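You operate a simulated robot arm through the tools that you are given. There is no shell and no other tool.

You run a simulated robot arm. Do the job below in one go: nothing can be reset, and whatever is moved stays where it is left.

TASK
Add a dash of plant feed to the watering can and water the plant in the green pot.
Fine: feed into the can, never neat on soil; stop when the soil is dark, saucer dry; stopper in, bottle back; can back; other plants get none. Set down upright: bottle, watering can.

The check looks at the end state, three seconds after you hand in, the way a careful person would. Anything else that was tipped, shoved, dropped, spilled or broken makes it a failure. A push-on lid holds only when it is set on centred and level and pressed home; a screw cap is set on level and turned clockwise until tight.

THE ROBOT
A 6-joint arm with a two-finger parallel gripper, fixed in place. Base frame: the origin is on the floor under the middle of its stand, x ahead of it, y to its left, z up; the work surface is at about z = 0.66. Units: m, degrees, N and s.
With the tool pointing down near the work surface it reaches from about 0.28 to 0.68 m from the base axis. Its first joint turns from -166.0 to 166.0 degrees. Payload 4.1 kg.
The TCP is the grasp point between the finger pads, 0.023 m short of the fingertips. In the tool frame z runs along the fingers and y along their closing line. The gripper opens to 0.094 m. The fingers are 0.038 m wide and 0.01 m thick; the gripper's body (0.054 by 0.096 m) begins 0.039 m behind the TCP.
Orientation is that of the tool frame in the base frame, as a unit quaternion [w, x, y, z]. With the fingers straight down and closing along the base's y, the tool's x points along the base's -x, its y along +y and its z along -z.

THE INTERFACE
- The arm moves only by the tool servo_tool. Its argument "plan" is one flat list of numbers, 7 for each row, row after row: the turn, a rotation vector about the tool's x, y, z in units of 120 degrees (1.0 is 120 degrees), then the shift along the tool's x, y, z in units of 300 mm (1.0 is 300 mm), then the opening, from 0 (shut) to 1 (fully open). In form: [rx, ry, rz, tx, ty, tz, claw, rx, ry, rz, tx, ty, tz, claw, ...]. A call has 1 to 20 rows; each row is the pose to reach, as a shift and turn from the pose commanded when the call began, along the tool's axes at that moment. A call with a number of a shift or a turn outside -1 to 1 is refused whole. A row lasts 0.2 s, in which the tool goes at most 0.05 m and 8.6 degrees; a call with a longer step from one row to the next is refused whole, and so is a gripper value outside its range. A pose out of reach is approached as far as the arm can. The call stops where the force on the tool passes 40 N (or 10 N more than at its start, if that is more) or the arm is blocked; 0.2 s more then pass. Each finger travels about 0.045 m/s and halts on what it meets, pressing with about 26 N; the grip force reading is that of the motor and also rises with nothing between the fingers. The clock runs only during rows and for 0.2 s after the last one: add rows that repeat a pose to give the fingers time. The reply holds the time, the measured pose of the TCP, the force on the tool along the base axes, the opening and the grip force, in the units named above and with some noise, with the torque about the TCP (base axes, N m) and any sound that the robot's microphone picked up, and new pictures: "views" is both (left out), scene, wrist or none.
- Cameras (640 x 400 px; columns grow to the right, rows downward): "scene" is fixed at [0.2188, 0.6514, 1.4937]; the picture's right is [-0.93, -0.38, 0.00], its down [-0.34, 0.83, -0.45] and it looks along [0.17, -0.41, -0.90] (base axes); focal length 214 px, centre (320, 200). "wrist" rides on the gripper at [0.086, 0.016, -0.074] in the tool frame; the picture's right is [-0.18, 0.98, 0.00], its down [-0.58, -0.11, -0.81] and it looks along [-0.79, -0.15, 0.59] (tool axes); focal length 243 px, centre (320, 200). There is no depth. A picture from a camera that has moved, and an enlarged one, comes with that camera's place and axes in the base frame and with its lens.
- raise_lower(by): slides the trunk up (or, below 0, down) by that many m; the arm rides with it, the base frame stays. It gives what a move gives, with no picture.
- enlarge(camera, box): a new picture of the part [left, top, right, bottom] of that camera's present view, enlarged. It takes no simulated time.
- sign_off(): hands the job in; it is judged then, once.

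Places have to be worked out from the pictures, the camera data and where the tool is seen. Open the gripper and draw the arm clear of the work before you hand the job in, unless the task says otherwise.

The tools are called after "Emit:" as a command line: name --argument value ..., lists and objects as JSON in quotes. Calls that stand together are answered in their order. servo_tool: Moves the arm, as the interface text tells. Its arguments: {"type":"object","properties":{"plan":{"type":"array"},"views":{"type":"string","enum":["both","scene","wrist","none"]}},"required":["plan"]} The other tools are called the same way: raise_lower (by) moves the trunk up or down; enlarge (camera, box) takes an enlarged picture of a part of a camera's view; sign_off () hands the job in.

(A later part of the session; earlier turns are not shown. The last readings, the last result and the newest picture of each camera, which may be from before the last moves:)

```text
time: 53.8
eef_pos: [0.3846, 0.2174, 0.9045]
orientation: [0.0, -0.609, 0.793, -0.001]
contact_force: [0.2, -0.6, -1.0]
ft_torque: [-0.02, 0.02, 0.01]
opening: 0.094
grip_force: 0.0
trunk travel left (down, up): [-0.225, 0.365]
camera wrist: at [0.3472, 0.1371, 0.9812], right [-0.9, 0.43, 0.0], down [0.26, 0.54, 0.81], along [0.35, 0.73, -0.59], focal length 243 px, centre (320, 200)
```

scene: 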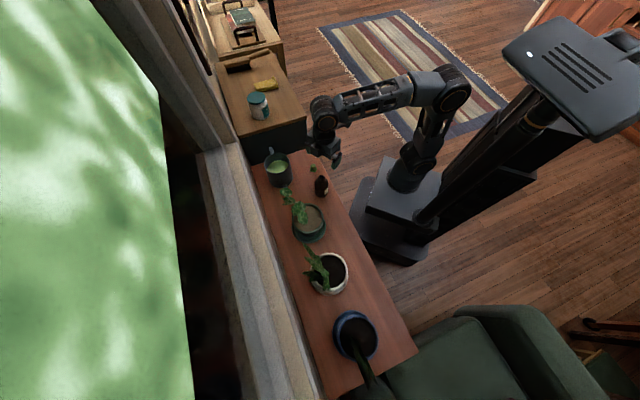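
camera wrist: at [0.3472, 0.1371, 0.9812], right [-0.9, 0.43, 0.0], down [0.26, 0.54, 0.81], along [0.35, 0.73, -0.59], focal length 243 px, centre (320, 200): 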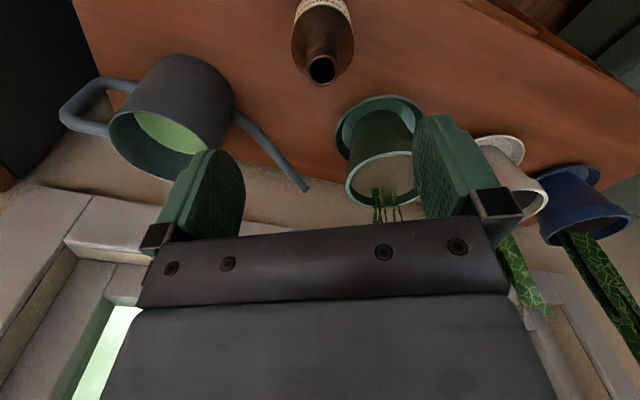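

The tool now points down again. I'll zoom in on the bottle mouth and the can handle from this viewpoint.

Emit:
enlarge --camera "wrist" --box '[270, 0, 370, 100]'

Emit:
enlarge --camera "scene" --box '[305, 160, 340, 200]'

Emit:
enlarge --camera "wrist" --box '[50, 40, 330, 215]'

```text
4.00 times, centred on (320, 50) of wrist
camera zoom: at [0.3472, 0.1371, 0.9812], right [-0.9, 0.43, 0.0], down [0.26, 0.54, 0.81], along [0.35, 0.73, -0.59], focal length 970 px, centre (320, 800)
```

zoom: 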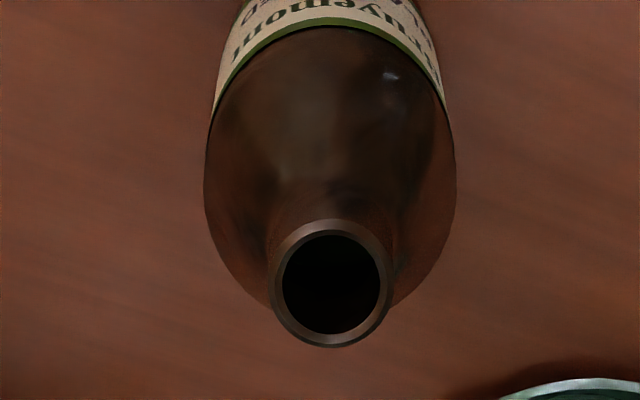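

```text
10.00 times, centred on (322, 180) of scene
camera zoom: at [0.2188, 0.6514, 1.4937], right [-0.93, -0.38, 0.0], down [-0.34, 0.83, -0.45], along [0.17, -0.41, -0.9], focal length 2145 px, centre (295, 400)
```

zoom: 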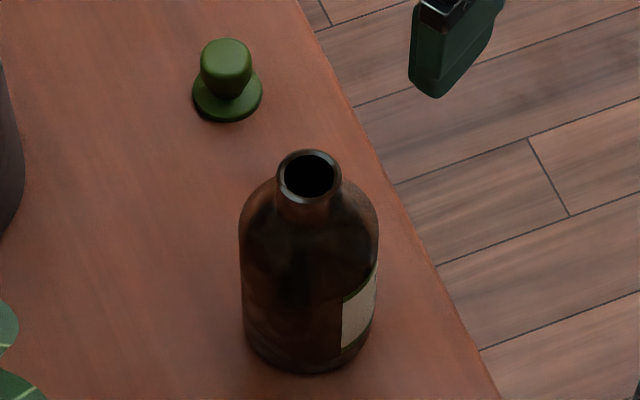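

```text
2.29 times, centred on (190, 128) of wrist
camera zoom: at [0.3472, 0.1371, 0.9812], right [-0.9, 0.43, 0.0], down [0.26, 0.54, 0.81], along [0.35, 0.73, -0.59], focal length 555 px, centre (617, 366)
```

zoom: 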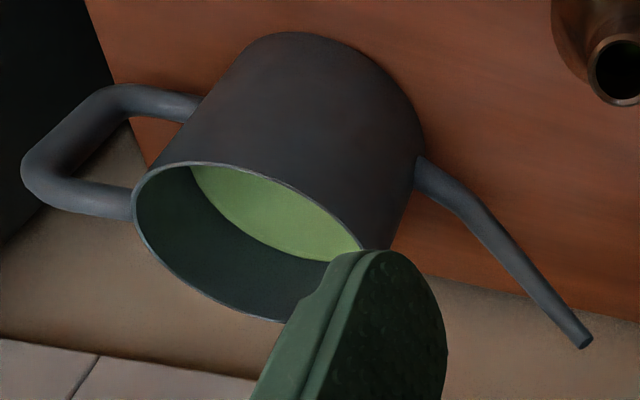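

The bottle mouth is back at n≈0.433, s≈-0.1136, within about 1 mm of its original spot, and the D-shaped can handle is clearly visible. Next I'll yaw back by 30° and move above the cap at n≈0.4194, s≈-0.2386.

Emit:
servo_tool --plan '[0, 0, 0.05, 0.044, -0.067, 0, 1, 0, 0, 0.1, 0.088, -0.134, 0, 1, 0, 0, 0.15, 0.132, -0.201, 0, 1, 0, 0, 0.2, 0.176, -0.268, 0, 1, 0, 0, 0.25, 0.22, -0.3355, 0.05, 1, 0, 0, 0.25, 0.22, -0.3355, 0.15, 1, 0, 0, 0.25, 0.22, -0.3355, 0.25, 1, 0, 0, 0.25, 0.22, -0.3355, 0.35, 0.7, 0, 0, 0.25, 0.22, -0.3355, 0.35, 0.6, 0, 0, 0.25, 0.22, -0.3355, 0.35, 0.6]' --views "both"

Emit:
enlarge --camera "wrist" --box '[240, 0, 400, 100]'

Emit:
enlarge --camera "scene" --box '[285, 135, 345, 190]'

```text
time: 56.0
eef_pos: [0.466, 0.1264, 0.8]
orientation: [0.0, -0.382, 0.924, 0.0]
contact_force: [-0.1, 0.5, -0.1]
ft_torque: [0.02, 0.0, 0.01]
opening: 0.0564
grip_force: 0.1
trunk travel left (down, up): [-0.225, 0.365]
camera wrist: at [0.3926, 0.0766, 0.8757], right [-0.56, 0.83, 0.0], down [0.49, 0.33, 0.81], along [0.67, 0.46, -0.59], focal length 243 px, centre (320, 200)
```

scene: 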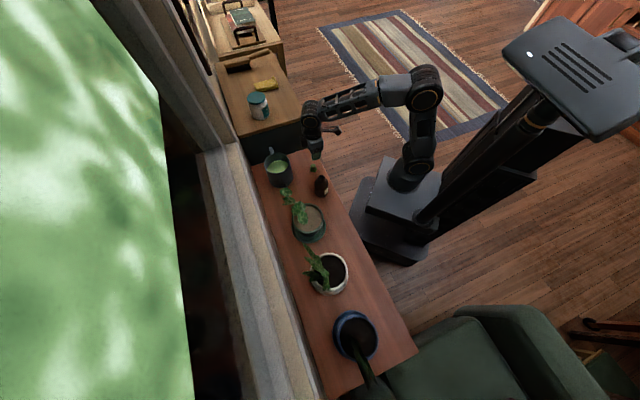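
wrist: 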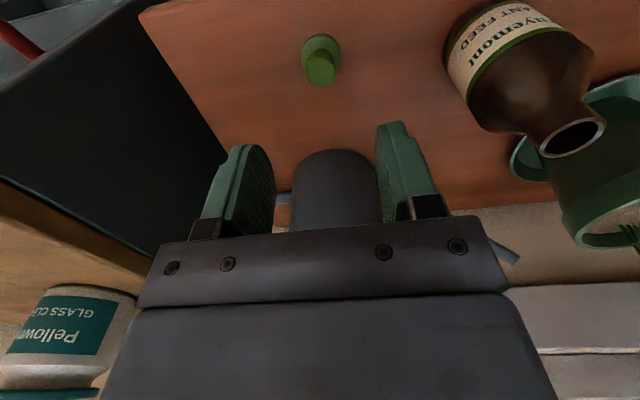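

```text
4.00 times, centred on (320, 50) of wrist
camera zoom: at [0.3926, 0.0766, 0.8757], right [-0.56, 0.83, 0.0], down [0.49, 0.33, 0.81], along [0.67, 0.46, -0.59], focal length 970 px, centre (320, 800)
```

zoom: 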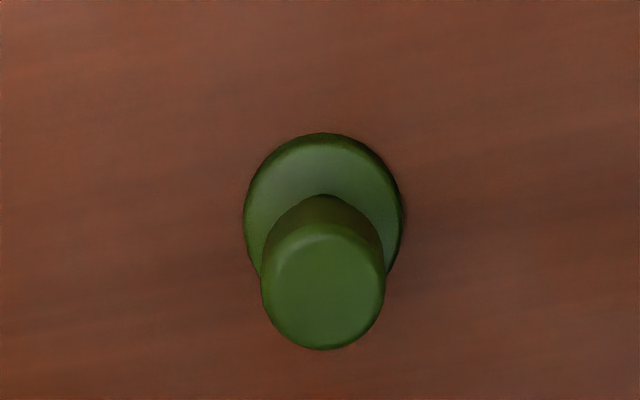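

```text
7.27 times, centred on (315, 162) of scene
camera zoom: at [0.2188, 0.6514, 1.4937], right [-0.93, -0.38, 0.0], down [-0.34, 0.83, -0.45], along [0.17, -0.41, -0.9], focal length 1560 px, centre (356, 473)
```

zoom: 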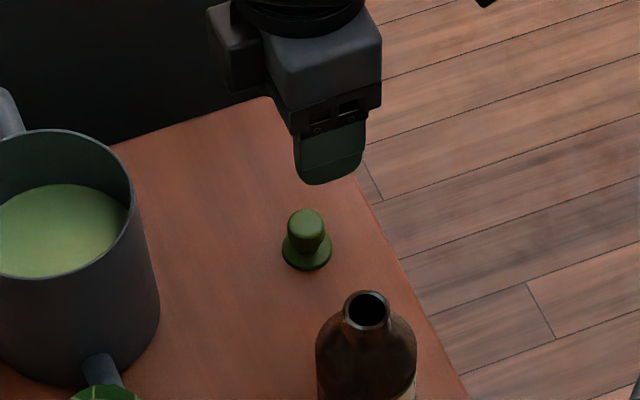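

The cap is directly below the TCP. I'll descend to z≈0.693, the same relation to the knob as before, and close.

Emit:
servo_tool --plan '[0, 0, 0, 0, 0, 0.1, 0.6, 0, 0, 0, 0, 0, 0.2, 0.6, 0, 0, 0, 0, 0, 0.29, 0.6, 0, 0, 0, 0, 0, 0.34, 0.6, 0, 0, 0, 0, 0, 0.3567, 0.6, 0, 0, 0, 0, 0, 0.3567, 0.4, 0, 0, 0, 0, 0, 0.3567, 0.2, 0, 0, 0, 0, 0, 0.3567, 0, 0, 0, 0, 0, 0, 0.3567, 0, 0, 0, 0, 0, 0, 0.3567, 0]' --views "wrist"

Emit:
enlarge --camera "wrist" --box '[240, 60, 400, 220]'

```text
time: 58.2
eef_pos: [0.4653, 0.1267, 0.6946]
orientation: [0.0, -0.383, 0.924, 0.001]
contact_force: [-0.7, -0.2, 0.3]
ft_torque: [-0.02, 0.04, -0.04]
opening: 0.0216
grip_force: 25.7
trunk travel left (down, up): [-0.225, 0.365]
camera wrist: at [0.3924, 0.0768, 0.769], right [-0.56, 0.83, 0.0], down [0.49, 0.33, 0.81], along [0.67, 0.46, -0.59], focal length 243 px, centre (320, 200)
```

wrist: 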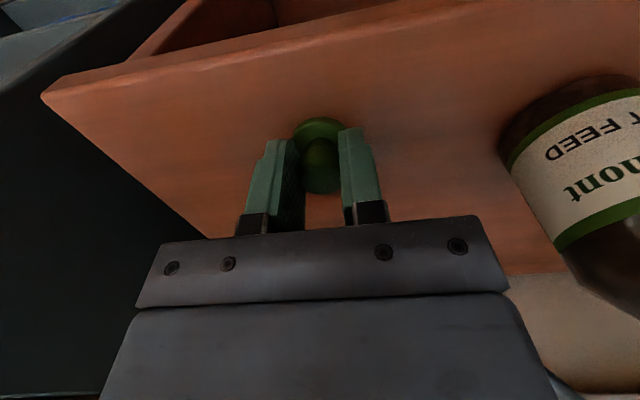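

```text
2.50 times, centred on (320, 140) of wrist
camera zoom: at [0.3924, 0.0768, 0.769], right [-0.56, 0.83, 0.0], down [0.49, 0.33, 0.81], along [0.67, 0.46, -0.59], focal length 606 px, centre (320, 350)
```

zoom: 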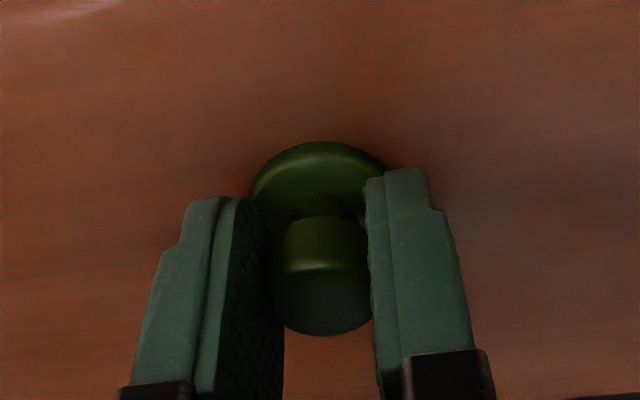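

The knob is gripped. I'll lift the cap, carry it over the bottle at z≈0.87 and check alignment.

Emit:
servo_tool --plan '[0, 0, 0, 0, 0, -0.03, 0, 0, 0, 0, 0, 0, -0.12, 0, 0, 0, 0, 0, 0, -0.27, 0, 0, 0, 0, 0, 0, -0.42, 0, 0, 0, 0, 0, 0, -0.587, 0, 0, 0, 0, -0.011, 0.104, -0.587, 0, 0, 0, 0, -0.022, 0.208, -0.587, 0, 0, 0, 0, -0.033, 0.312, -0.587, 0, 0, 0, 0, -0.0447, 0.416, -0.587, 0, 0, 0, 0, -0.0447, 0.416, -0.587, 0]' --views "both"

Emit:
enlarge --camera "wrist" --box '[240, 0, 400, 220]'

Emit:
enlarge --camera "scene" --box '[295, 145, 350, 200]'

```text
time: 60.4
eef_pos: [0.3859, 0.2258, 0.8705]
orientation: [0.001, -0.383, 0.924, -0.001]
contact_force: [0.2, 1.0, 0.2]
ft_torque: [0.0, -0.03, 0.03]
opening: 0.0214
grip_force: 26.0
trunk travel left (down, up): [-0.225, 0.365]
camera wrist: at [0.3139, 0.1752, 0.9457], right [-0.56, 0.83, 0.0], down [0.49, 0.33, 0.81], along [0.67, 0.46, -0.59], focal length 243 px, centre (320, 200)
```

scene: 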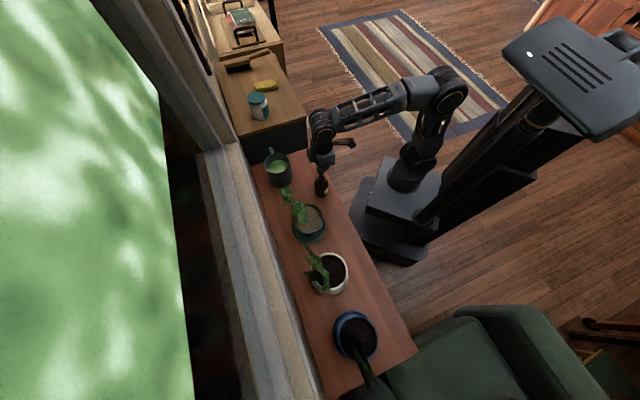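
wrist: 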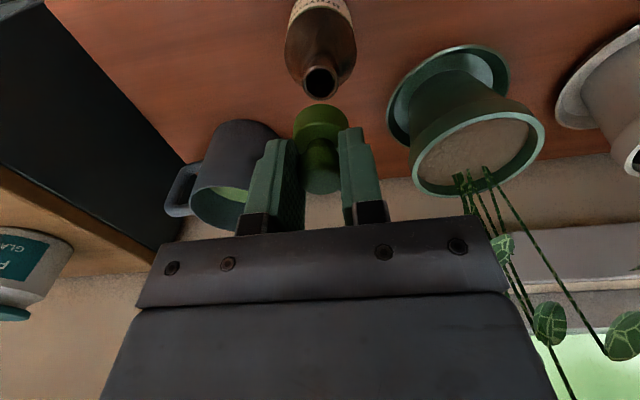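

```text
1.82 times, centred on (320, 110) of wrist
camera zoom: at [0.3139, 0.1752, 0.9457], right [-0.56, 0.83, 0.0], down [0.49, 0.33, 0.81], along [0.67, 0.46, -0.59], focal length 441 px, centre (320, 364)
```

zoom: 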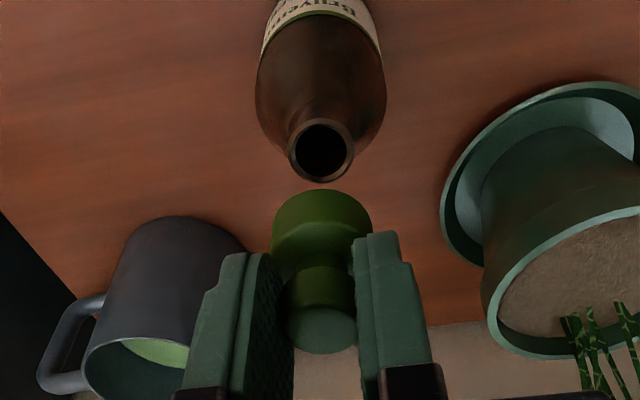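

```text
7.27 times, centred on (322, 172) of scene
camera zoom: at [0.2188, 0.6514, 1.4937], right [-0.93, -0.38, 0.0], down [-0.34, 0.83, -0.45], along [0.17, -0.41, -0.9], focal length 1560 px, centre (302, 400)
```

zoom: 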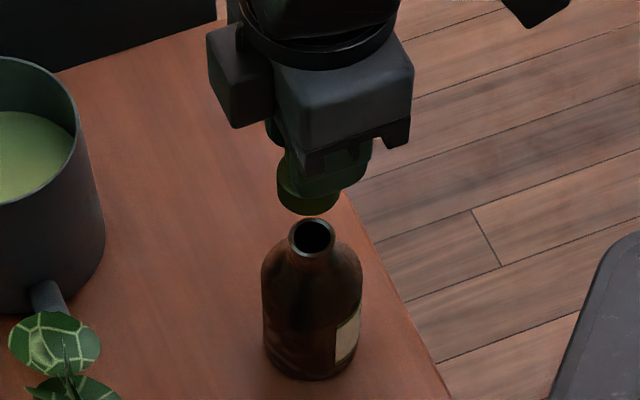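

The cap is aligned over the bottle mouth within about 0.5 mm compared with the original reference geometry. I'll lower it to just above seating and verify.

Emit:
servo_tool --plan '[0, 0, 0, 0, 0, 0.06, 0, 0, 0, 0, 0, 0, 0.12, 0, 0, 0, 0, 0, 0, 0.16, 0, 0, 0, 0, 0, 0, 0.177, 0, 0, 0, 0, 0, 0, 0.177, 0]' --views "wrist"

Emit:
enlarge --camera "wrist" --box '[240, 0, 400, 220]'

Emit:
enlarge --camera "scene" --box '[295, 145, 350, 200]'

```text
time: 61.6
eef_pos: [0.3875, 0.2257, 0.8163]
orientation: [0.0, -0.383, 0.924, 0.0]
contact_force: [-0.2, 0.0, -0.3]
ft_torque: [-0.01, -0.01, -0.02]
opening: 0.0214
grip_force: 26.2
trunk travel left (down, up): [-0.225, 0.365]
camera wrist: at [0.3142, 0.1747, 0.8914], right [-0.56, 0.83, 0.0], down [0.49, 0.33, 0.81], along [0.67, 0.46, -0.59], focal length 243 px, centre (320, 200)
```

wrist: 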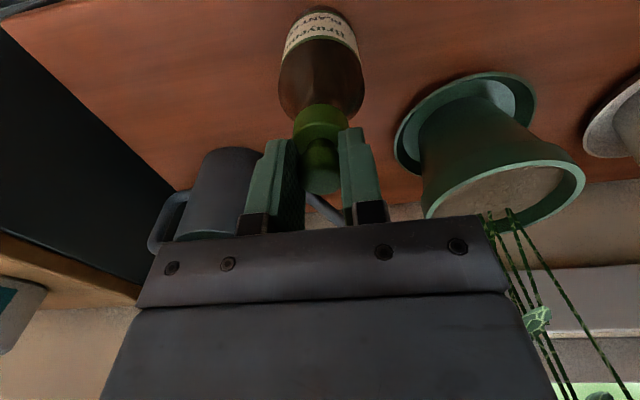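

```text
1.82 times, centred on (320, 110) of wrist
camera zoom: at [0.3142, 0.1747, 0.8914], right [-0.56, 0.83, 0.0], down [0.49, 0.33, 0.81], along [0.67, 0.46, -0.59], focal length 441 px, centre (320, 364)
```

zoom: 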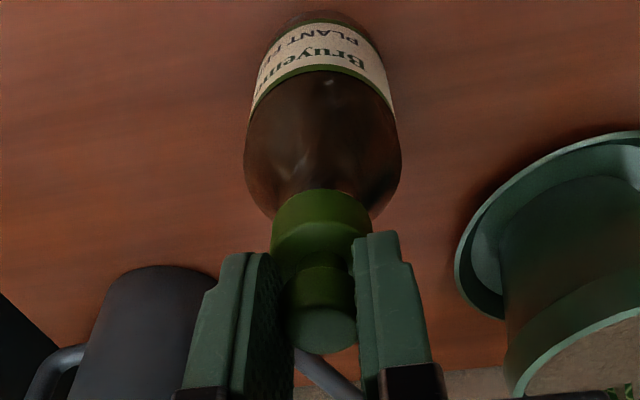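

```text
7.27 times, centred on (322, 172) of scene
camera zoom: at [0.2188, 0.6514, 1.4937], right [-0.93, -0.38, 0.0], down [-0.34, 0.83, -0.45], along [0.17, -0.41, -0.9], focal length 1560 px, centre (302, 400)
```

zoom: 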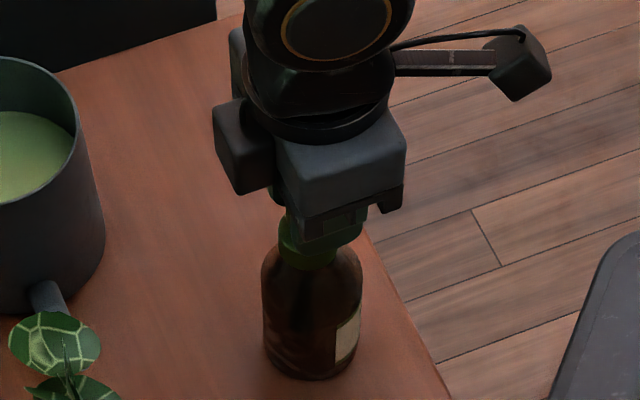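

The cap sits around the mouth without contact yet. I'll step down slowly and watch the force.

Emit:
servo_tool --plan '[0, 0, 0, 0, 0, 0.007, 0, 0, 0, 0, 0, 0, 0.0133, 0, 0, 0, 0, 0, 0, 0.0133, 0]' --views "none"

Emit:
servo_tool --plan '[0, 0, 0, 0, 0, 0.0033, 0, 0, 0, 0, 0, 0, 0.0067, 0, 0, 0, 0, 0, 0, 0.0067, 0]' --views "none"

```text
time: 62.4
eef_pos: [0.3862, 0.2239, 0.8118]
orientation: [-0.001, -0.383, 0.924, 0.0]
contact_force: [-1.0, -0.1, 0.2]
ft_torque: [-0.01, -0.04, 0.01]
opening: 0.0219
grip_force: 25.7
trunk travel left (down, up): [-0.225, 0.365]
```

```text
time: 63.2
eef_pos: [0.3875, 0.2245, 0.8114]
orientation: [0.0, -0.382, 0.924, -0.001]
contact_force: [-0.2, -1.6, 4.6]
ft_torque: [0.04, 0.05, 0.0]
opening: 0.0214
grip_force: 25.9
trunk travel left (down, up): [-0.225, 0.365]
```

Contact begins (4.6 N). I'll press further, 1 mm at a time.

Emit:
servo_tool --plan '[0, 0, 0, 0, 0, 0.0033, 0, 0, 0, 0, 0, 0, 0.0033, 0]' --views "none"

Emit:
servo_tool --plan '[0, 0, 0, 0, 0, 0.0033, 0, 0, 0, 0, 0, 0, 0.0033, 0]' --views "none"

```text
time: 63.8
eef_pos: [0.3862, 0.224, 0.81]
orientation: [0.001, -0.383, 0.924, 0.0]
contact_force: [2.0, 0.4, 13.4]
ft_torque: [0.05, -0.09, -0.01]
opening: 0.0215
grip_force: 26.0
trunk travel left (down, up): [-0.225, 0.365]
```

```text
time: 64.4
eef_pos: [0.3862, 0.2238, 0.8097]
orientation: [0.002, -0.383, 0.924, 0.001]
contact_force: [1.0, -0.6, 25.7]
ft_torque: [-0.03, -0.03, 0.02]
opening: 0.0216
grip_force: 26.4
trunk travel left (down, up): [-0.225, 0.365]
```

Now 25.7 N and no click yet. I'll look closely at the seating.

Emit:
servo_tool --plan '[0, 0, 0, 0, 0, 0, 0]' --views "wrist"

Emit:
enlarge --camera "wrist" --box '[240, 0, 400, 220]'

Emit:
enlarge --camera "scene" --box '[300, 160, 345, 200]'

```text
time: 64.8
eef_pos: [0.3874, 0.2235, 0.8094]
orientation: [0.001, -0.383, 0.924, 0.001]
contact_force: [1.6, 0.7, 25.2]
ft_torque: [0.03, -0.15, 0.02]
opening: 0.0216
grip_force: 26.0
trunk travel left (down, up): [-0.225, 0.365]
camera wrist: at [0.3133, 0.1744, 0.8848], right [-0.56, 0.83, 0.0], down [0.49, 0.33, 0.81], along [0.67, 0.46, -0.59], focal length 243 px, centre (320, 200)
```

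wrist: 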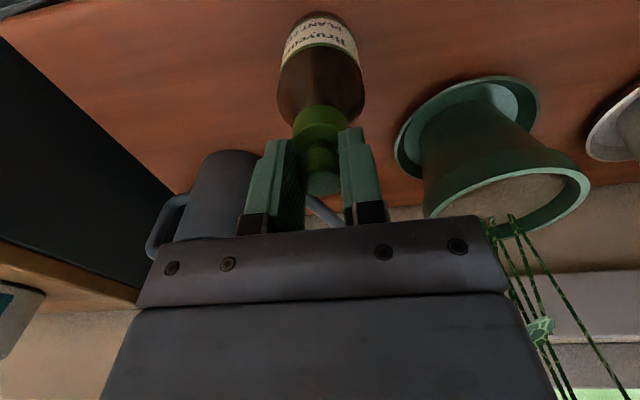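

```text
1.82 times, centred on (320, 110) of wrist
camera zoom: at [0.3133, 0.1744, 0.8848], right [-0.56, 0.83, 0.0], down [0.49, 0.33, 0.81], along [0.67, 0.46, -0.59], focal length 441 px, centre (320, 364)
```

zoom: 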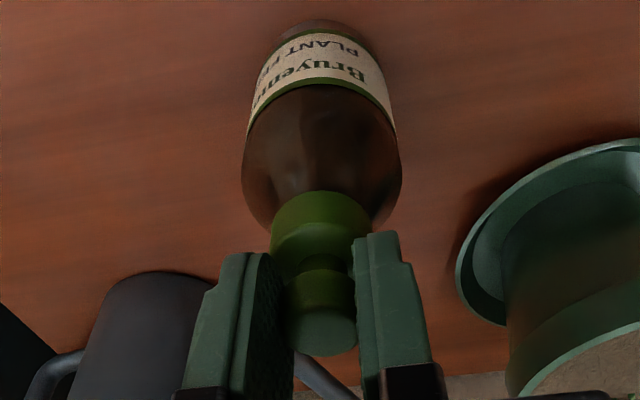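

```text
10.00 times, centred on (322, 180) of scene
camera zoom: at [0.2188, 0.6514, 1.4937], right [-0.93, -0.38, 0.0], down [-0.34, 0.83, -0.45], along [0.17, -0.41, -0.9], focal length 2145 px, centre (295, 400)
```

zoom: 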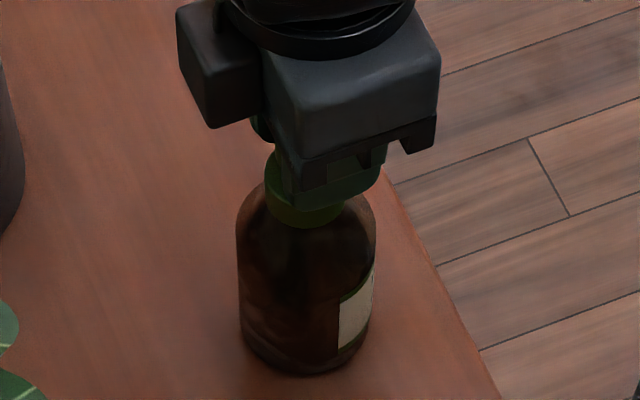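

The cap looks seated and level to about a millimetre, but I've heard no snap. I'll press a little more firmly in 1 mm steps.

Emit:
servo_tool --plan '[0, 0, 0, 0, 0, 0.0025, 0, 0, 0, 0, 0, 0, 0.0025, 0]' --views "none"

```text
time: 65.4
eef_pos: [0.3852, 0.2255, 0.8083]
orientation: [0.0, -0.383, 0.924, 0.0]
contact_force: [1.2, -0.1, 24.5]
ft_torque: [0.07, -0.17, 0.02]
opening: 0.0216
grip_force: 26.1
trunk travel left (down, up): [-0.225, 0.365]
```

The force plateaued at about 25 N, so the knob is probably slipping in the pads. Pushing slightly more will bring the fingertips onto the collar top.

Emit:
servo_tool --plan '[0, 0, 0, 0, 0, 0.0033, 0, 0, 0, 0, 0, 0, 0.0033, 0]' --views "none"

Emit:
servo_tool --plan '[0, 0, 0, 0, 0, 0.0033, 0, 0, 0, 0, 0, 0, 0.0033, 0]' --views "wrist"

Emit:
enlarge --camera "wrist" --box '[240, 0, 400, 220]'

```text
time: 66.0
eef_pos: [0.3859, 0.2244, 0.8075]
orientation: [0.0, -0.383, 0.924, 0.0]
contact_force: [-0.8, 1.1, 25.1]
ft_torque: [0.15, -0.06, 0.0]
opening: 0.0214
grip_force: 26.4
trunk travel left (down, up): [-0.225, 0.365]
```

```text
time: 66.6
eef_pos: [0.3859, 0.2242, 0.8069]
orientation: [0.001, -0.383, 0.924, 0.001]
contact_force: [-1.0, 0.5, 25.4]
ft_torque: [0.04, -0.01, 0.02]
opening: 0.0213
grip_force: 25.8
trunk travel left (down, up): [-0.225, 0.365]
camera wrist: at [0.3132, 0.1742, 0.8816], right [-0.56, 0.83, 0.0], down [0.49, 0.33, 0.81], along [0.67, 0.46, -0.59], focal length 243 px, centre (320, 200)
```

wrist: 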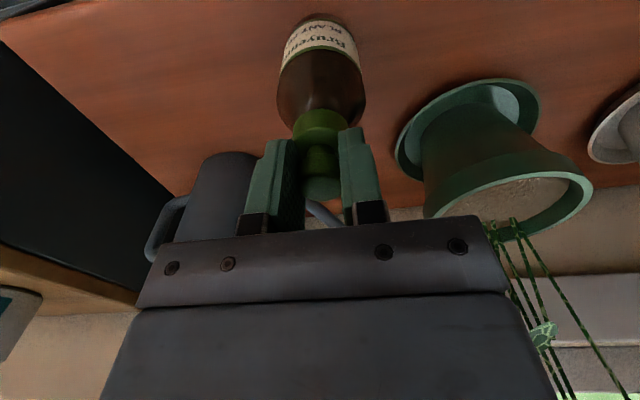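

```text
1.82 times, centred on (320, 110) of wrist
camera zoom: at [0.3132, 0.1742, 0.8816], right [-0.56, 0.83, 0.0], down [0.49, 0.33, 0.81], along [0.67, 0.46, -0.59], focal length 441 px, centre (320, 364)
```

zoom: 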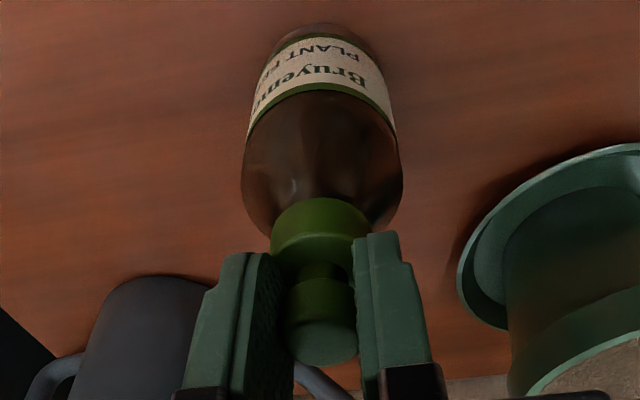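

The knob slips in the pads at about 25 N. A cleaner way is to release it, close the fingers above the knob, and press down on its top centre. I'll open and rise first.

Emit:
servo_tool --plan '[0, 0, 0, 0, 0, 0, 0.3, 0, 0, 0, 0, 0, 0, 0.45, 0, 0, 0, 0, 0, 0, 0.55, 0, 0, 0, 0, 0, -0.05, 0.55, 0, 0, 0, 0, 0, -0.15, 0.55, 0, 0, 0, 0, 0, -0.22, 0.55, 0, 0, 0, 0, 0, -0.22, 0.55]' --views "wrist"

Emit:
enlarge --camera "wrist" --box '[240, 0, 400, 180]'

Emit:
enlarge --camera "scene" --box '[300, 160, 345, 200]'

```text
time: 68.2
eef_pos: [0.3871, 0.2239, 0.8725]
orientation: [0.0, -0.383, 0.924, 0.001]
contact_force: [0.5, -0.3, -0.7]
ft_torque: [-0.03, -0.03, 0.03]
opening: 0.0517
grip_force: 0.2
trunk travel left (down, up): [-0.225, 0.365]
camera wrist: at [0.3139, 0.1744, 0.9472], right [-0.56, 0.83, 0.0], down [0.49, 0.33, 0.81], along [0.67, 0.46, -0.59], focal length 243 px, centre (320, 200)
```

wrist: 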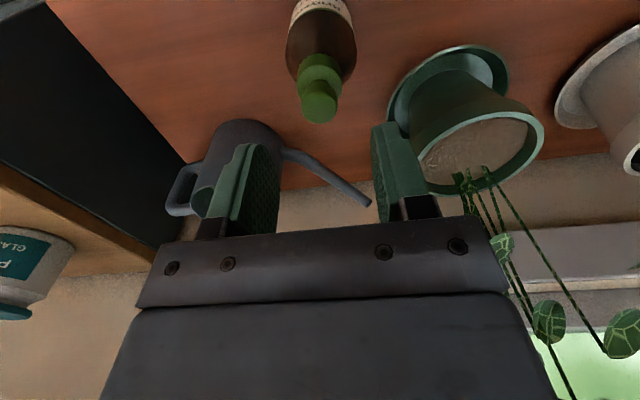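

```text
2.22 times, centred on (320, 90) of wrist
camera zoom: at [0.3139, 0.1744, 0.9472], right [-0.56, 0.83, 0.0], down [0.49, 0.33, 0.81], along [0.67, 0.46, -0.59], focal length 539 px, centre (320, 444)
```

zoom: 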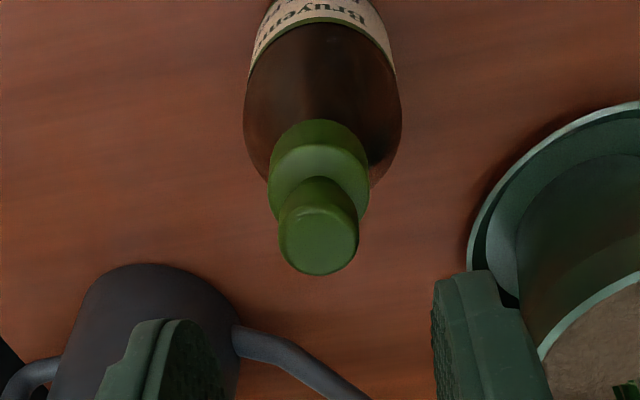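

```text
10.00 times, centred on (322, 180) of scene
camera zoom: at [0.2188, 0.6514, 1.4937], right [-0.93, -0.38, 0.0], down [-0.34, 0.83, -0.45], along [0.17, -0.41, -0.9], focal length 2145 px, centre (295, 400)
```

zoom: 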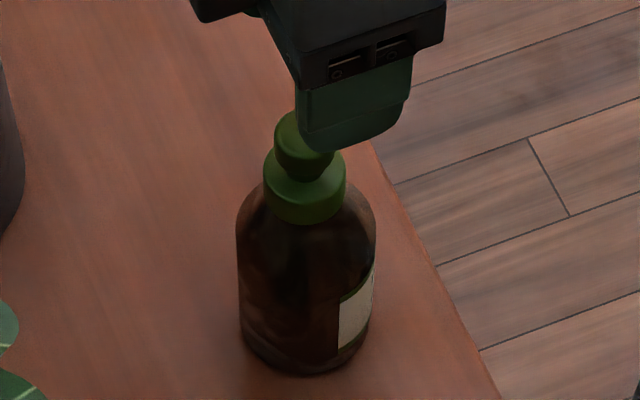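

The cap sits on the bottle level and centred. I'll close the fingers and press down on the knob top with the fingertips.

Emit:
servo_tool --plan '[0, 0, 0, -0.002, -0.0043, 0, 0.2, 0, 0, 0, -0.002, -0.0043, 0, 0, 0, 0, 0, -0.002, -0.0043, 0, 0, 0, 0, 0, -0.002, -0.0043, 0, 0, 0, 0, 0, -0.002, -0.0043, 0.06, 0, 0, 0, 0, -0.002, -0.0043, 0.115, 0, 0, 0, 0, -0.002, -0.0043, 0.115, 0]' --views "wrist"

Emit:
enlarge --camera "wrist" --box '[240, 0, 400, 220]'

Emit:
enlarge --camera "scene" --box '[300, 160, 345, 200]'

```text
time: 69.8
eef_pos: [0.3894, 0.2239, 0.8367]
orientation: [0.0, -0.383, 0.924, 0.0]
contact_force: [-0.5, -0.1, 0.4]
ft_torque: [0.01, 0.0, 0.0]
opening: 0.0002
grip_force: 26.0
trunk travel left (down, up): [-0.225, 0.365]
camera wrist: at [0.3161, 0.1729, 0.912], right [-0.56, 0.83, 0.0], down [0.49, 0.33, 0.81], along [0.67, 0.46, -0.59], focal length 243 px, centre (320, 200)
```

wrist: 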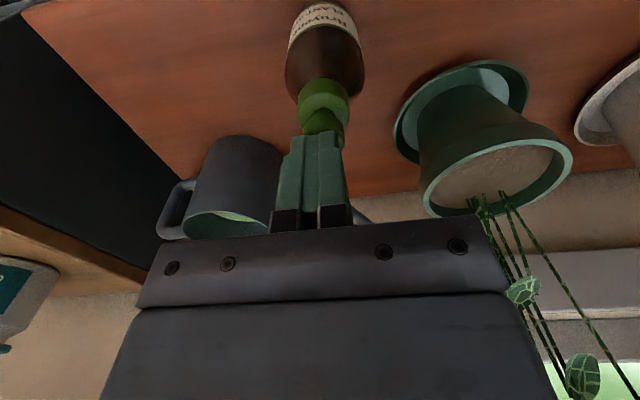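

```text
1.82 times, centred on (320, 110) of wrist
camera zoom: at [0.3161, 0.1729, 0.912], right [-0.56, 0.83, 0.0], down [0.49, 0.33, 0.81], along [0.67, 0.46, -0.59], focal length 441 px, centre (320, 364)
```

zoom: 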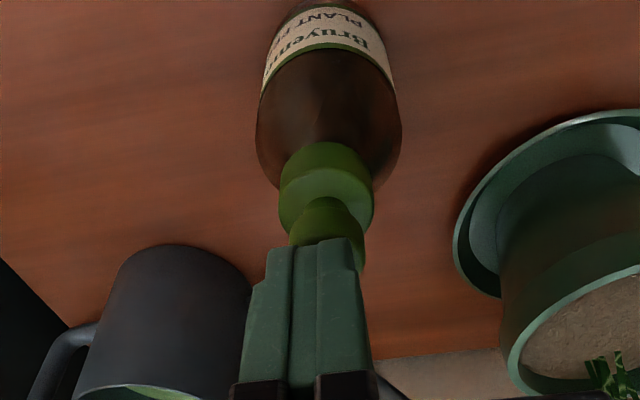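

```text
10.00 times, centred on (322, 180) of scene
camera zoom: at [0.2188, 0.6514, 1.4937], right [-0.93, -0.38, 0.0], down [-0.34, 0.83, -0.45], along [0.17, -0.41, -0.9], focal length 2145 px, centre (295, 400)
```

zoom: 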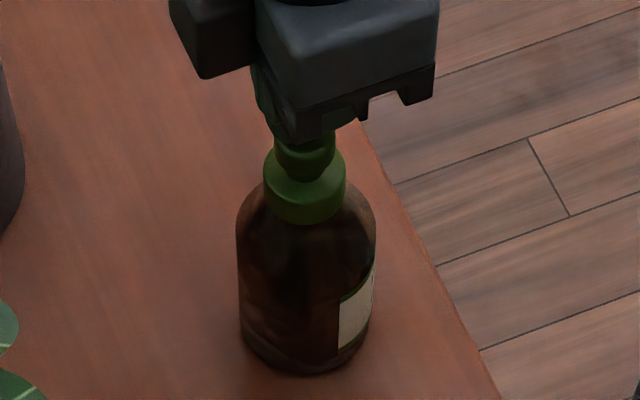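

The knob appears about 2 mm to the +s side of the fingertips' centre. I'll correct that and lower until contact.

Emit:
servo_tool --plan '[0, 0, 0, 0, 0.0067, 0, 0, 0, 0, 0, 0, 0.0067, 0.008, 0, 0, 0, 0, 0, 0.0067, 0.012, 0]' --views "none"

Emit:
servo_tool --plan '[0, 0, 0, 0, 0, 0.0033, 0, 0, 0, 0, 0, 0, 0.0033, 0]' --views "none"

```text
time: 70.6
eef_pos: [0.3873, 0.2257, 0.8343]
orientation: [-0.001, -0.383, 0.924, 0.0]
contact_force: [0.6, 0.0, -0.5]
ft_torque: [0.01, -0.03, -0.01]
opening: 0.0002
grip_force: 26.3
trunk travel left (down, up): [-0.225, 0.365]
```

```text
time: 71.2
eef_pos: [0.3876, 0.2257, 0.8313]
orientation: [0.001, -0.383, 0.924, 0.0]
contact_force: [0.3, 1.0, 1.3]
ft_torque: [-0.02, 0.02, 0.02]
opening: 0.0
grip_force: 26.0
trunk travel left (down, up): [-0.225, 0.365]
```

Near contact. I'll continue pressing in 1 mm steps.

Emit:
servo_tool --plan '[0, 0, 0, 0, 0, 0.0033, 0, 0, 0, 0, 0, 0, 0.0033, 0]' --views "none"

Emit:
servo_tool --plan '[0, 0, 0, 0, 0, 0.0033, 0, 0, 0, 0, 0, 0, 0.0033, 0]' --views "none"

```text
time: 71.8
eef_pos: [0.3868, 0.2258, 0.8308]
orientation: [0.0, -0.383, 0.924, 0.0]
contact_force: [0.0, -0.2, 0.6]
ft_torque: [0.01, 0.0, 0.01]
opening: 0.0
grip_force: 25.7
trunk travel left (down, up): [-0.225, 0.365]
```

```text
time: 72.4
eef_pos: [0.3864, 0.225, 0.8303]
orientation: [0.0, -0.383, 0.924, -0.001]
contact_force: [0.9, 0.1, 6.3]
ft_torque: [0.02, -0.07, -0.01]
opening: 0.0
grip_force: 25.1
trunk travel left (down, up): [-0.225, 0.365]
```

Contact on the knob top at 6.3 N. I'll press on.

Emit:
servo_tool --plan '[0, 0, 0, 0, 0, 0.0033, 0, 0, 0, 0, 0, 0, 0.0033, 0]' --views "none"

Emit:
servo_tool --plan '[0, 0, 0, 0, 0, 0.0033, 0, 0, 0, 0, 0, 0, 0.0033, 0]' --views "none"

```text
time: 73.0
eef_pos: [0.3864, 0.2254, 0.8308]
orientation: [0.002, -0.382, 0.924, 0.0]
contact_force: [0.7, 0.4, 16.8]
ft_torque: [0.08, -0.1, 0.04]
opening: 0.0
grip_force: 25.6
trunk travel left (down, up): [-0.225, 0.365]
```

```text
time: 73.6
eef_pos: [0.3849, 0.2256, 0.8302]
orientation: [0.002, -0.383, 0.924, 0.0]
contact_force: [1.4, -0.1, 28.4]
ft_torque: [0.02, -0.08, 0.03]
opening: 0.0001
grip_force: 26.1
trunk travel left (down, up): [-0.225, 0.365]
```

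Now 28 N with no movement, so the cap is stiff under load. I'll go a bit further, to about 38 N.

Emit:
servo_tool --plan '[0, 0, 0, 0, 0, 0.0027, 0, 0, 0, 0, 0, 0, 0.0027, 0]' --views "wrist"

Emit:
enlarge --camera "scene" --box '[300, 160, 345, 200]'

Emit:
enlarge --camera "wrist" --box '[240, 0, 400, 220]'

```text
time: 74.2
eef_pos: [0.3861, 0.2258, 0.8304]
orientation: [0.003, -0.383, 0.924, 0.0]
contact_force: [0.1, -0.7, 38.0]
ft_torque: [-0.12, 0.06, -0.02]
opening: 0.0
grip_force: 26.1
trunk travel left (down, up): [-0.225, 0.365]
camera wrist: at [0.313, 0.1755, 0.9048], right [-0.56, 0.83, 0.0], down [0.48, 0.33, 0.81], along [0.67, 0.46, -0.59], focal length 243 px, centre (320, 200)
```

wrist: 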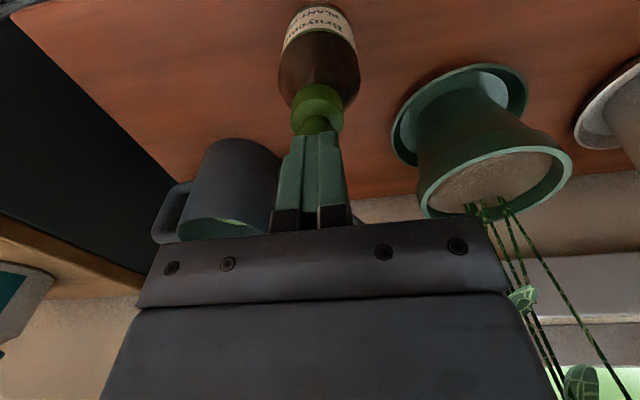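

```text
10.00 times, centred on (322, 180) of scene
camera zoom: at [0.2188, 0.6514, 1.4937], right [-0.93, -0.38, 0.0], down [-0.34, 0.83, -0.45], along [0.17, -0.41, -0.9], focal length 2145 px, centre (295, 400)
```

zoom: 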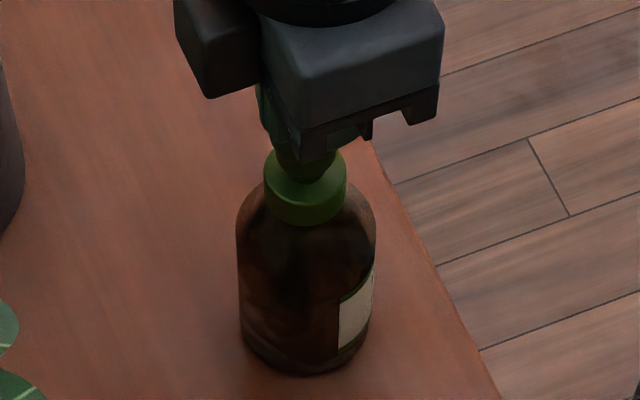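

```text
1.82 times, centred on (320, 110) of wrist
camera zoom: at [0.313, 0.1755, 0.9048], right [-0.56, 0.83, 0.0], down [0.48, 0.33, 0.81], along [0.67, 0.46, -0.59], focal length 441 px, centre (320, 364)
```

zoom: 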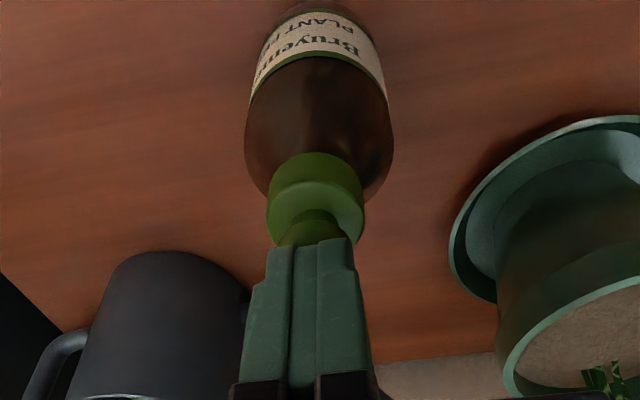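

38 N with no further movement, so the cap is hard on its seat. I'll lift off and inspect centring and level closely.

Emit:
servo_tool --plan '[0, 0, 0, 0, 0, -0.02, 0, 0, 0, 0, 0, 0, -0.1, 0, 0, 0, 0, 0, 0, -0.2, 0, 0, 0, 0, 0.1, 0, -0.3, 0, 0, 0, 0, 0.2, 0, -0.3, 0, 0, 0, 0, 0.2, 0, -0.3, 0]' --views "wrist"

Emit:
enlarge --camera "wrist" --box '[280, 0, 376, 120]'

Emit:
enlarge --camera "scene" --box '[300, 160, 345, 200]'

```text
time: 75.6
eef_pos: [0.3443, 0.1841, 0.9161]
orientation: [0.0, -0.382, 0.924, 0.0]
contact_force: [0.1, -0.1, 0.5]
ft_torque: [0.02, -0.01, 0.0]
opening: 0.0
grip_force: 26.4
trunk travel left (down, up): [-0.225, 0.365]
heard: snap
camera wrist: at [0.2705, 0.1341, 0.9924], right [-0.56, 0.83, 0.0], down [0.49, 0.33, 0.81], along [0.67, 0.46, -0.59], focal length 243 px, centre (320, 200)
```

wrist: 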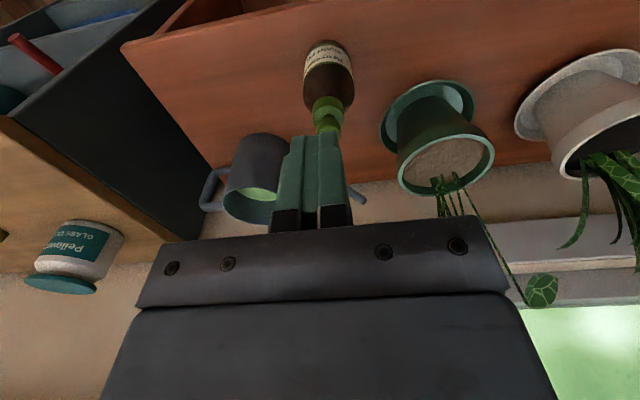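

```text
3.33 times, centred on (328, 60) of wrist
camera zoom: at [0.2705, 0.1341, 0.9924], right [-0.56, 0.83, 0.0], down [0.49, 0.33, 0.81], along [0.67, 0.46, -0.59], focal length 809 px, centre (293, 667)
```

zoom: 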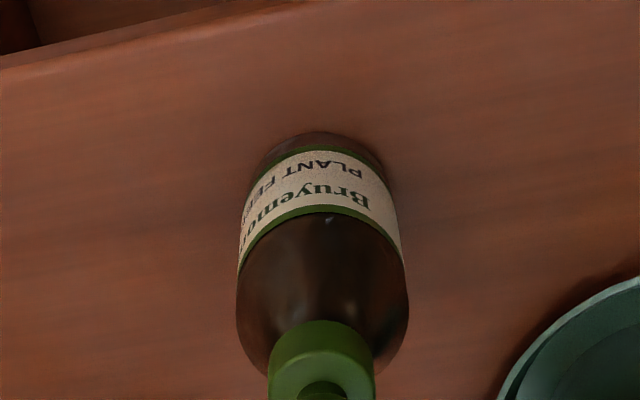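

```text
10.00 times, centred on (322, 180) of scene
camera zoom: at [0.2188, 0.6514, 1.4937], right [-0.93, -0.38, 0.0], down [-0.34, 0.83, -0.45], along [0.17, -0.41, -0.9], focal length 2145 px, centre (295, 400)
```

zoom: 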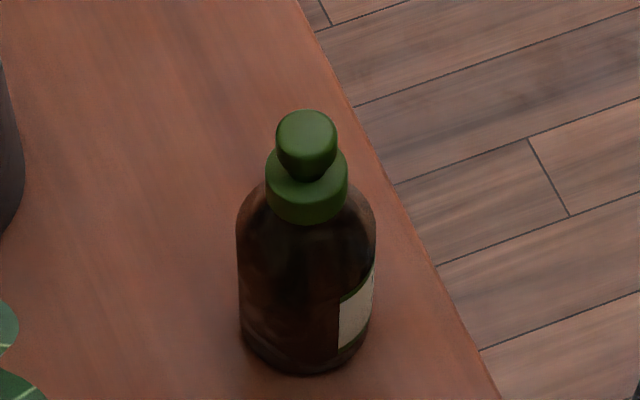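

A "snap" came as I released the press, so the cap latched. The scene view shows the cap centred and level and the bottle upright in place. Next is the can: I plan to grip its wall at the rim on the robot side. First I'll raise the trunk back up for top-down reach.

Emit:
raise_lower --by 0.25

Emit:
enlarge --camera "scene" --box '[250, 140, 345, 235]'

Emit:
enlarge --camera "wrist" --box '[160, 0, 640, 300]'

```text
time: 78.2
eef_pos: [0.3424, 0.1852, 1.1671]
orientation: [0.0, -0.383, 0.924, 0.0]
contact_force: [-1.2, 0.0, -0.1]
ft_torque: [-0.01, 0.0, -0.02]
opening: 0.0001
grip_force: 25.9
trunk travel left (down, up): [-0.475, 0.115]
```

```text
4.21 times, centred on (298, 188) of scene
camera zoom: at [0.2188, 0.6514, 1.4937], right [-0.93, -0.38, 0.0], down [-0.34, 0.83, -0.45], along [0.17, -0.41, -0.9], focal length 903 px, centre (415, 253)
```

zoom: 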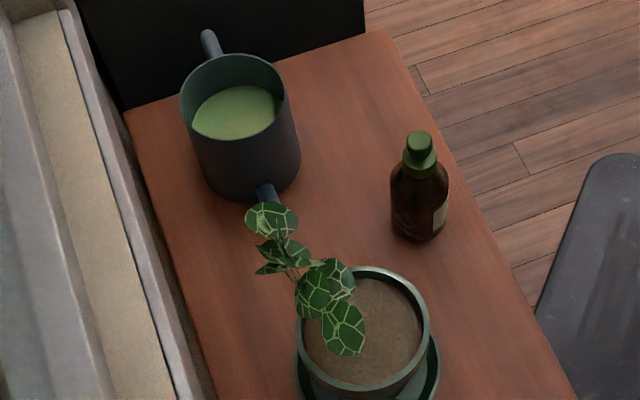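

```text
1.33 times, centred on (400, 150) of wrist
camera zoom: at [0.2709, 0.1345, 1.2423], right [-0.56, 0.83, 0.0], down [0.49, 0.33, 0.81], along [0.67, 0.46, -0.59], focal length 324 px, centre (213, 267)
```

zoom: 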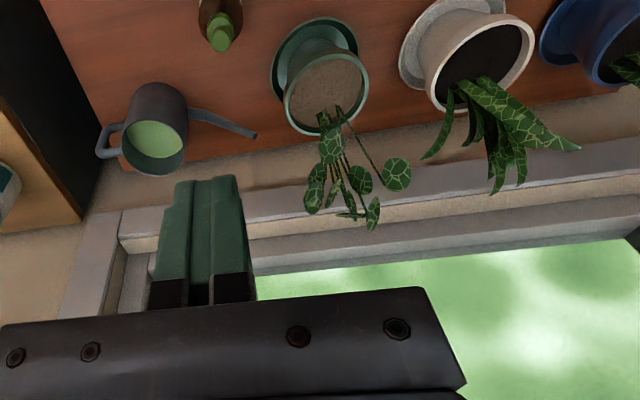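

The bottle is capped and standing, and the can is full of green water. I'll zoom in on the can from both cameras for exact rim and spout positions.

Emit:
enlarge --camera "scene" --box '[258, 142, 298, 192]'

Emit:
enlarge --camera "wrist" --box '[225, 50, 365, 140]'

Emit:
enlarge --camera "wrist" --box '[340, 0, 500, 180]'

```text
8.00 times, centred on (278, 167) of scene
camera zoom: at [0.2188, 0.6514, 1.4937], right [-0.93, -0.38, 0.0], down [-0.34, 0.83, -0.45], along [0.17, -0.41, -0.9], focal length 1716 px, centre (656, 464)
```

zoom: 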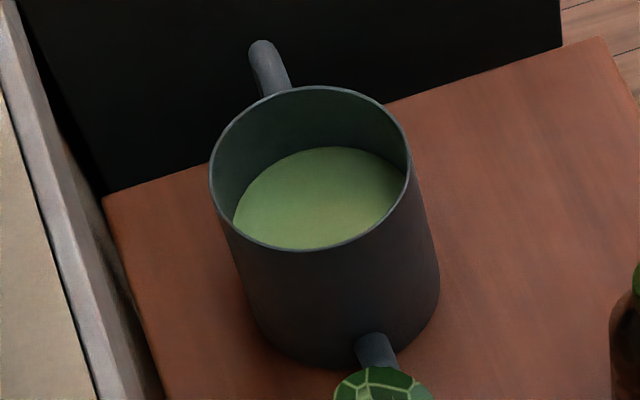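

```text
4.44 times, centred on (295, 95) of wrist
camera zoom: at [0.2709, 0.1345, 1.2423], right [-0.56, 0.83, 0.0], down [0.49, 0.33, 0.81], along [0.67, 0.46, -0.59], focal length 1078 px, centre (431, 667)
```

zoom: 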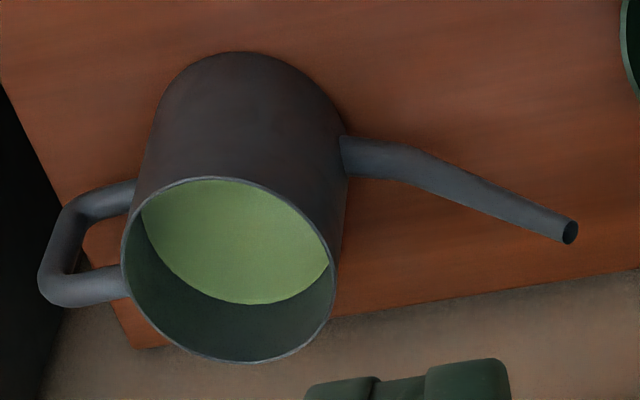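

```text
2.22 times, centred on (420, 90) of wrist
camera zoom: at [0.2709, 0.1345, 1.2423], right [-0.56, 0.83, 0.0], down [0.49, 0.33, 0.81], along [0.67, 0.46, -0.59], focal length 539 px, centre (98, 444)
```

zoom: 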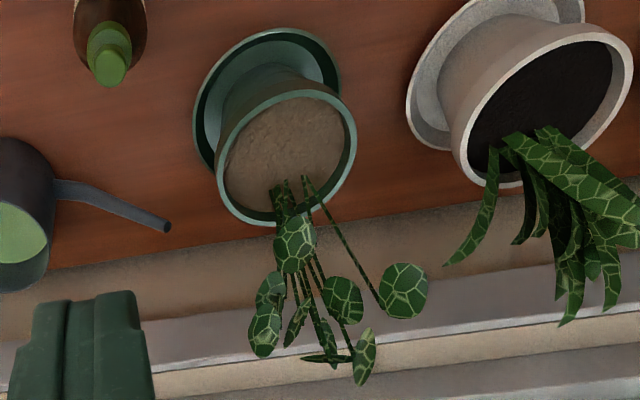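

Fresh triangulation gives the can axis at n≈0.574, s≈-0.251, rim z≈0.772 and spout tip at s≈-0.084, z≈0.79. The pot rim centre is n≈0.543, s≈0.021, z≈0.764, with its stems on the window side. I'll rotate the tool 90°, so the fingers close along n and the camera looks toward the pot, and move above the can's robot-side wall.

Emit:
servo_tool --plan '[0, 0, -0.0625, -0.0413, -0.0383, 0.05, 0.5, 0, 0, -0.125, -0.0826, -0.0766, 0.12, 0.5, 0, 0, -0.1875, -0.1238, -0.1149, 0.2, 0.5, 0, 0, -0.25, -0.1651, -0.1532, 0.28, 0.5, 0, 0, -0.3125, -0.2064, -0.1915, 0.36, 0.5, 0, 0, -0.375, -0.2477, -0.2299, 0.44, 0.5, 0, 0, -0.4375, -0.2889, -0.2682, 0.52, 0.5, 0, 0, -0.5, -0.3302, -0.3065, 0.6, 0.5, 0, 0, -0.5625, -0.3715, -0.3448, 0.67, 0.5, 0, 0, -0.625, -0.4128, -0.3831, 0.74, 0.5, 0, 0, -0.6875, -0.454, -0.4214, 0.81, 0.5, 0, 0, -0.75, -0.4953, -0.4597, 0.8883, 0.5, 0, 0, -0.75, -0.4953, -0.4597, 0.8883, 0.5]' --views "both"

Emit:
enlarge --camera "scene" --box '[240, 120, 340, 205]'

```text
time: 81.0
eef_pos: [0.5467, 0.1906, 0.8991]
orientation: [0.0, 0.924, -0.382, -0.001]
contact_force: [-0.5, -0.1, 0.6]
ft_torque: [-0.03, 0.01, 0.04]
opening: 0.047
grip_force: 0.0
trunk travel left (down, up): [-0.475, 0.115]
camera wrist: at [0.5963, 0.1175, 0.9749], right [-0.82, -0.57, 0.0], down [-0.34, 0.49, 0.81], along [-0.46, 0.66, -0.59], focal length 243 px, centre (320, 200)
```

scene: 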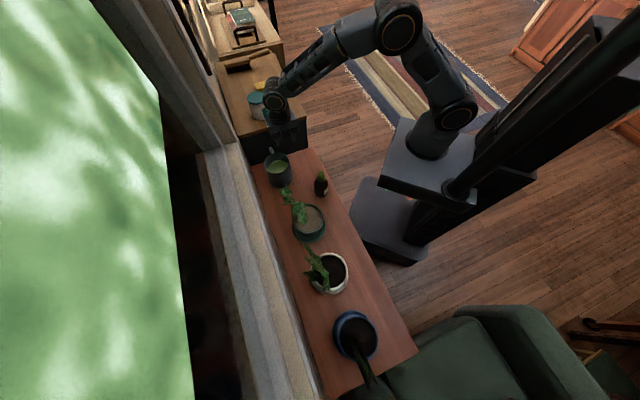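
wrist: 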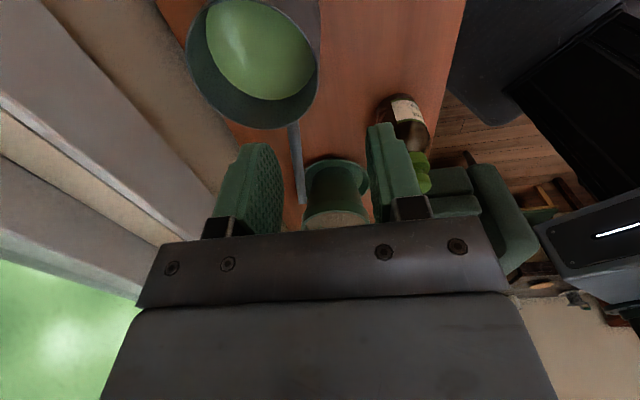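

```text
4.71 times, centred on (290, 162) of scene
camera zoom: at [0.2188, 0.6514, 1.4937], right [-0.93, -0.38, 0.0], down [-0.34, 0.83, -0.45], along [0.17, -0.41, -0.9], focal length 1009 px, centre (461, 376)
```

zoom: 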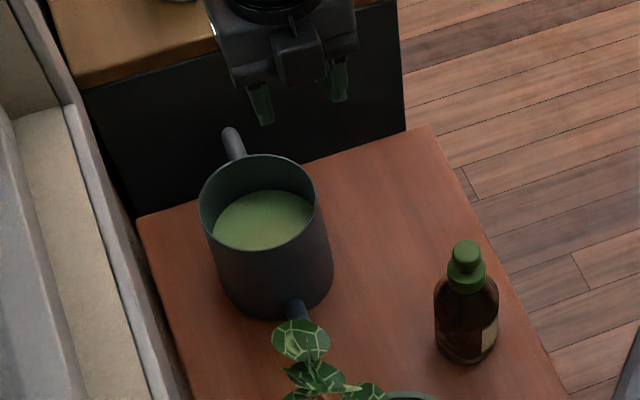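

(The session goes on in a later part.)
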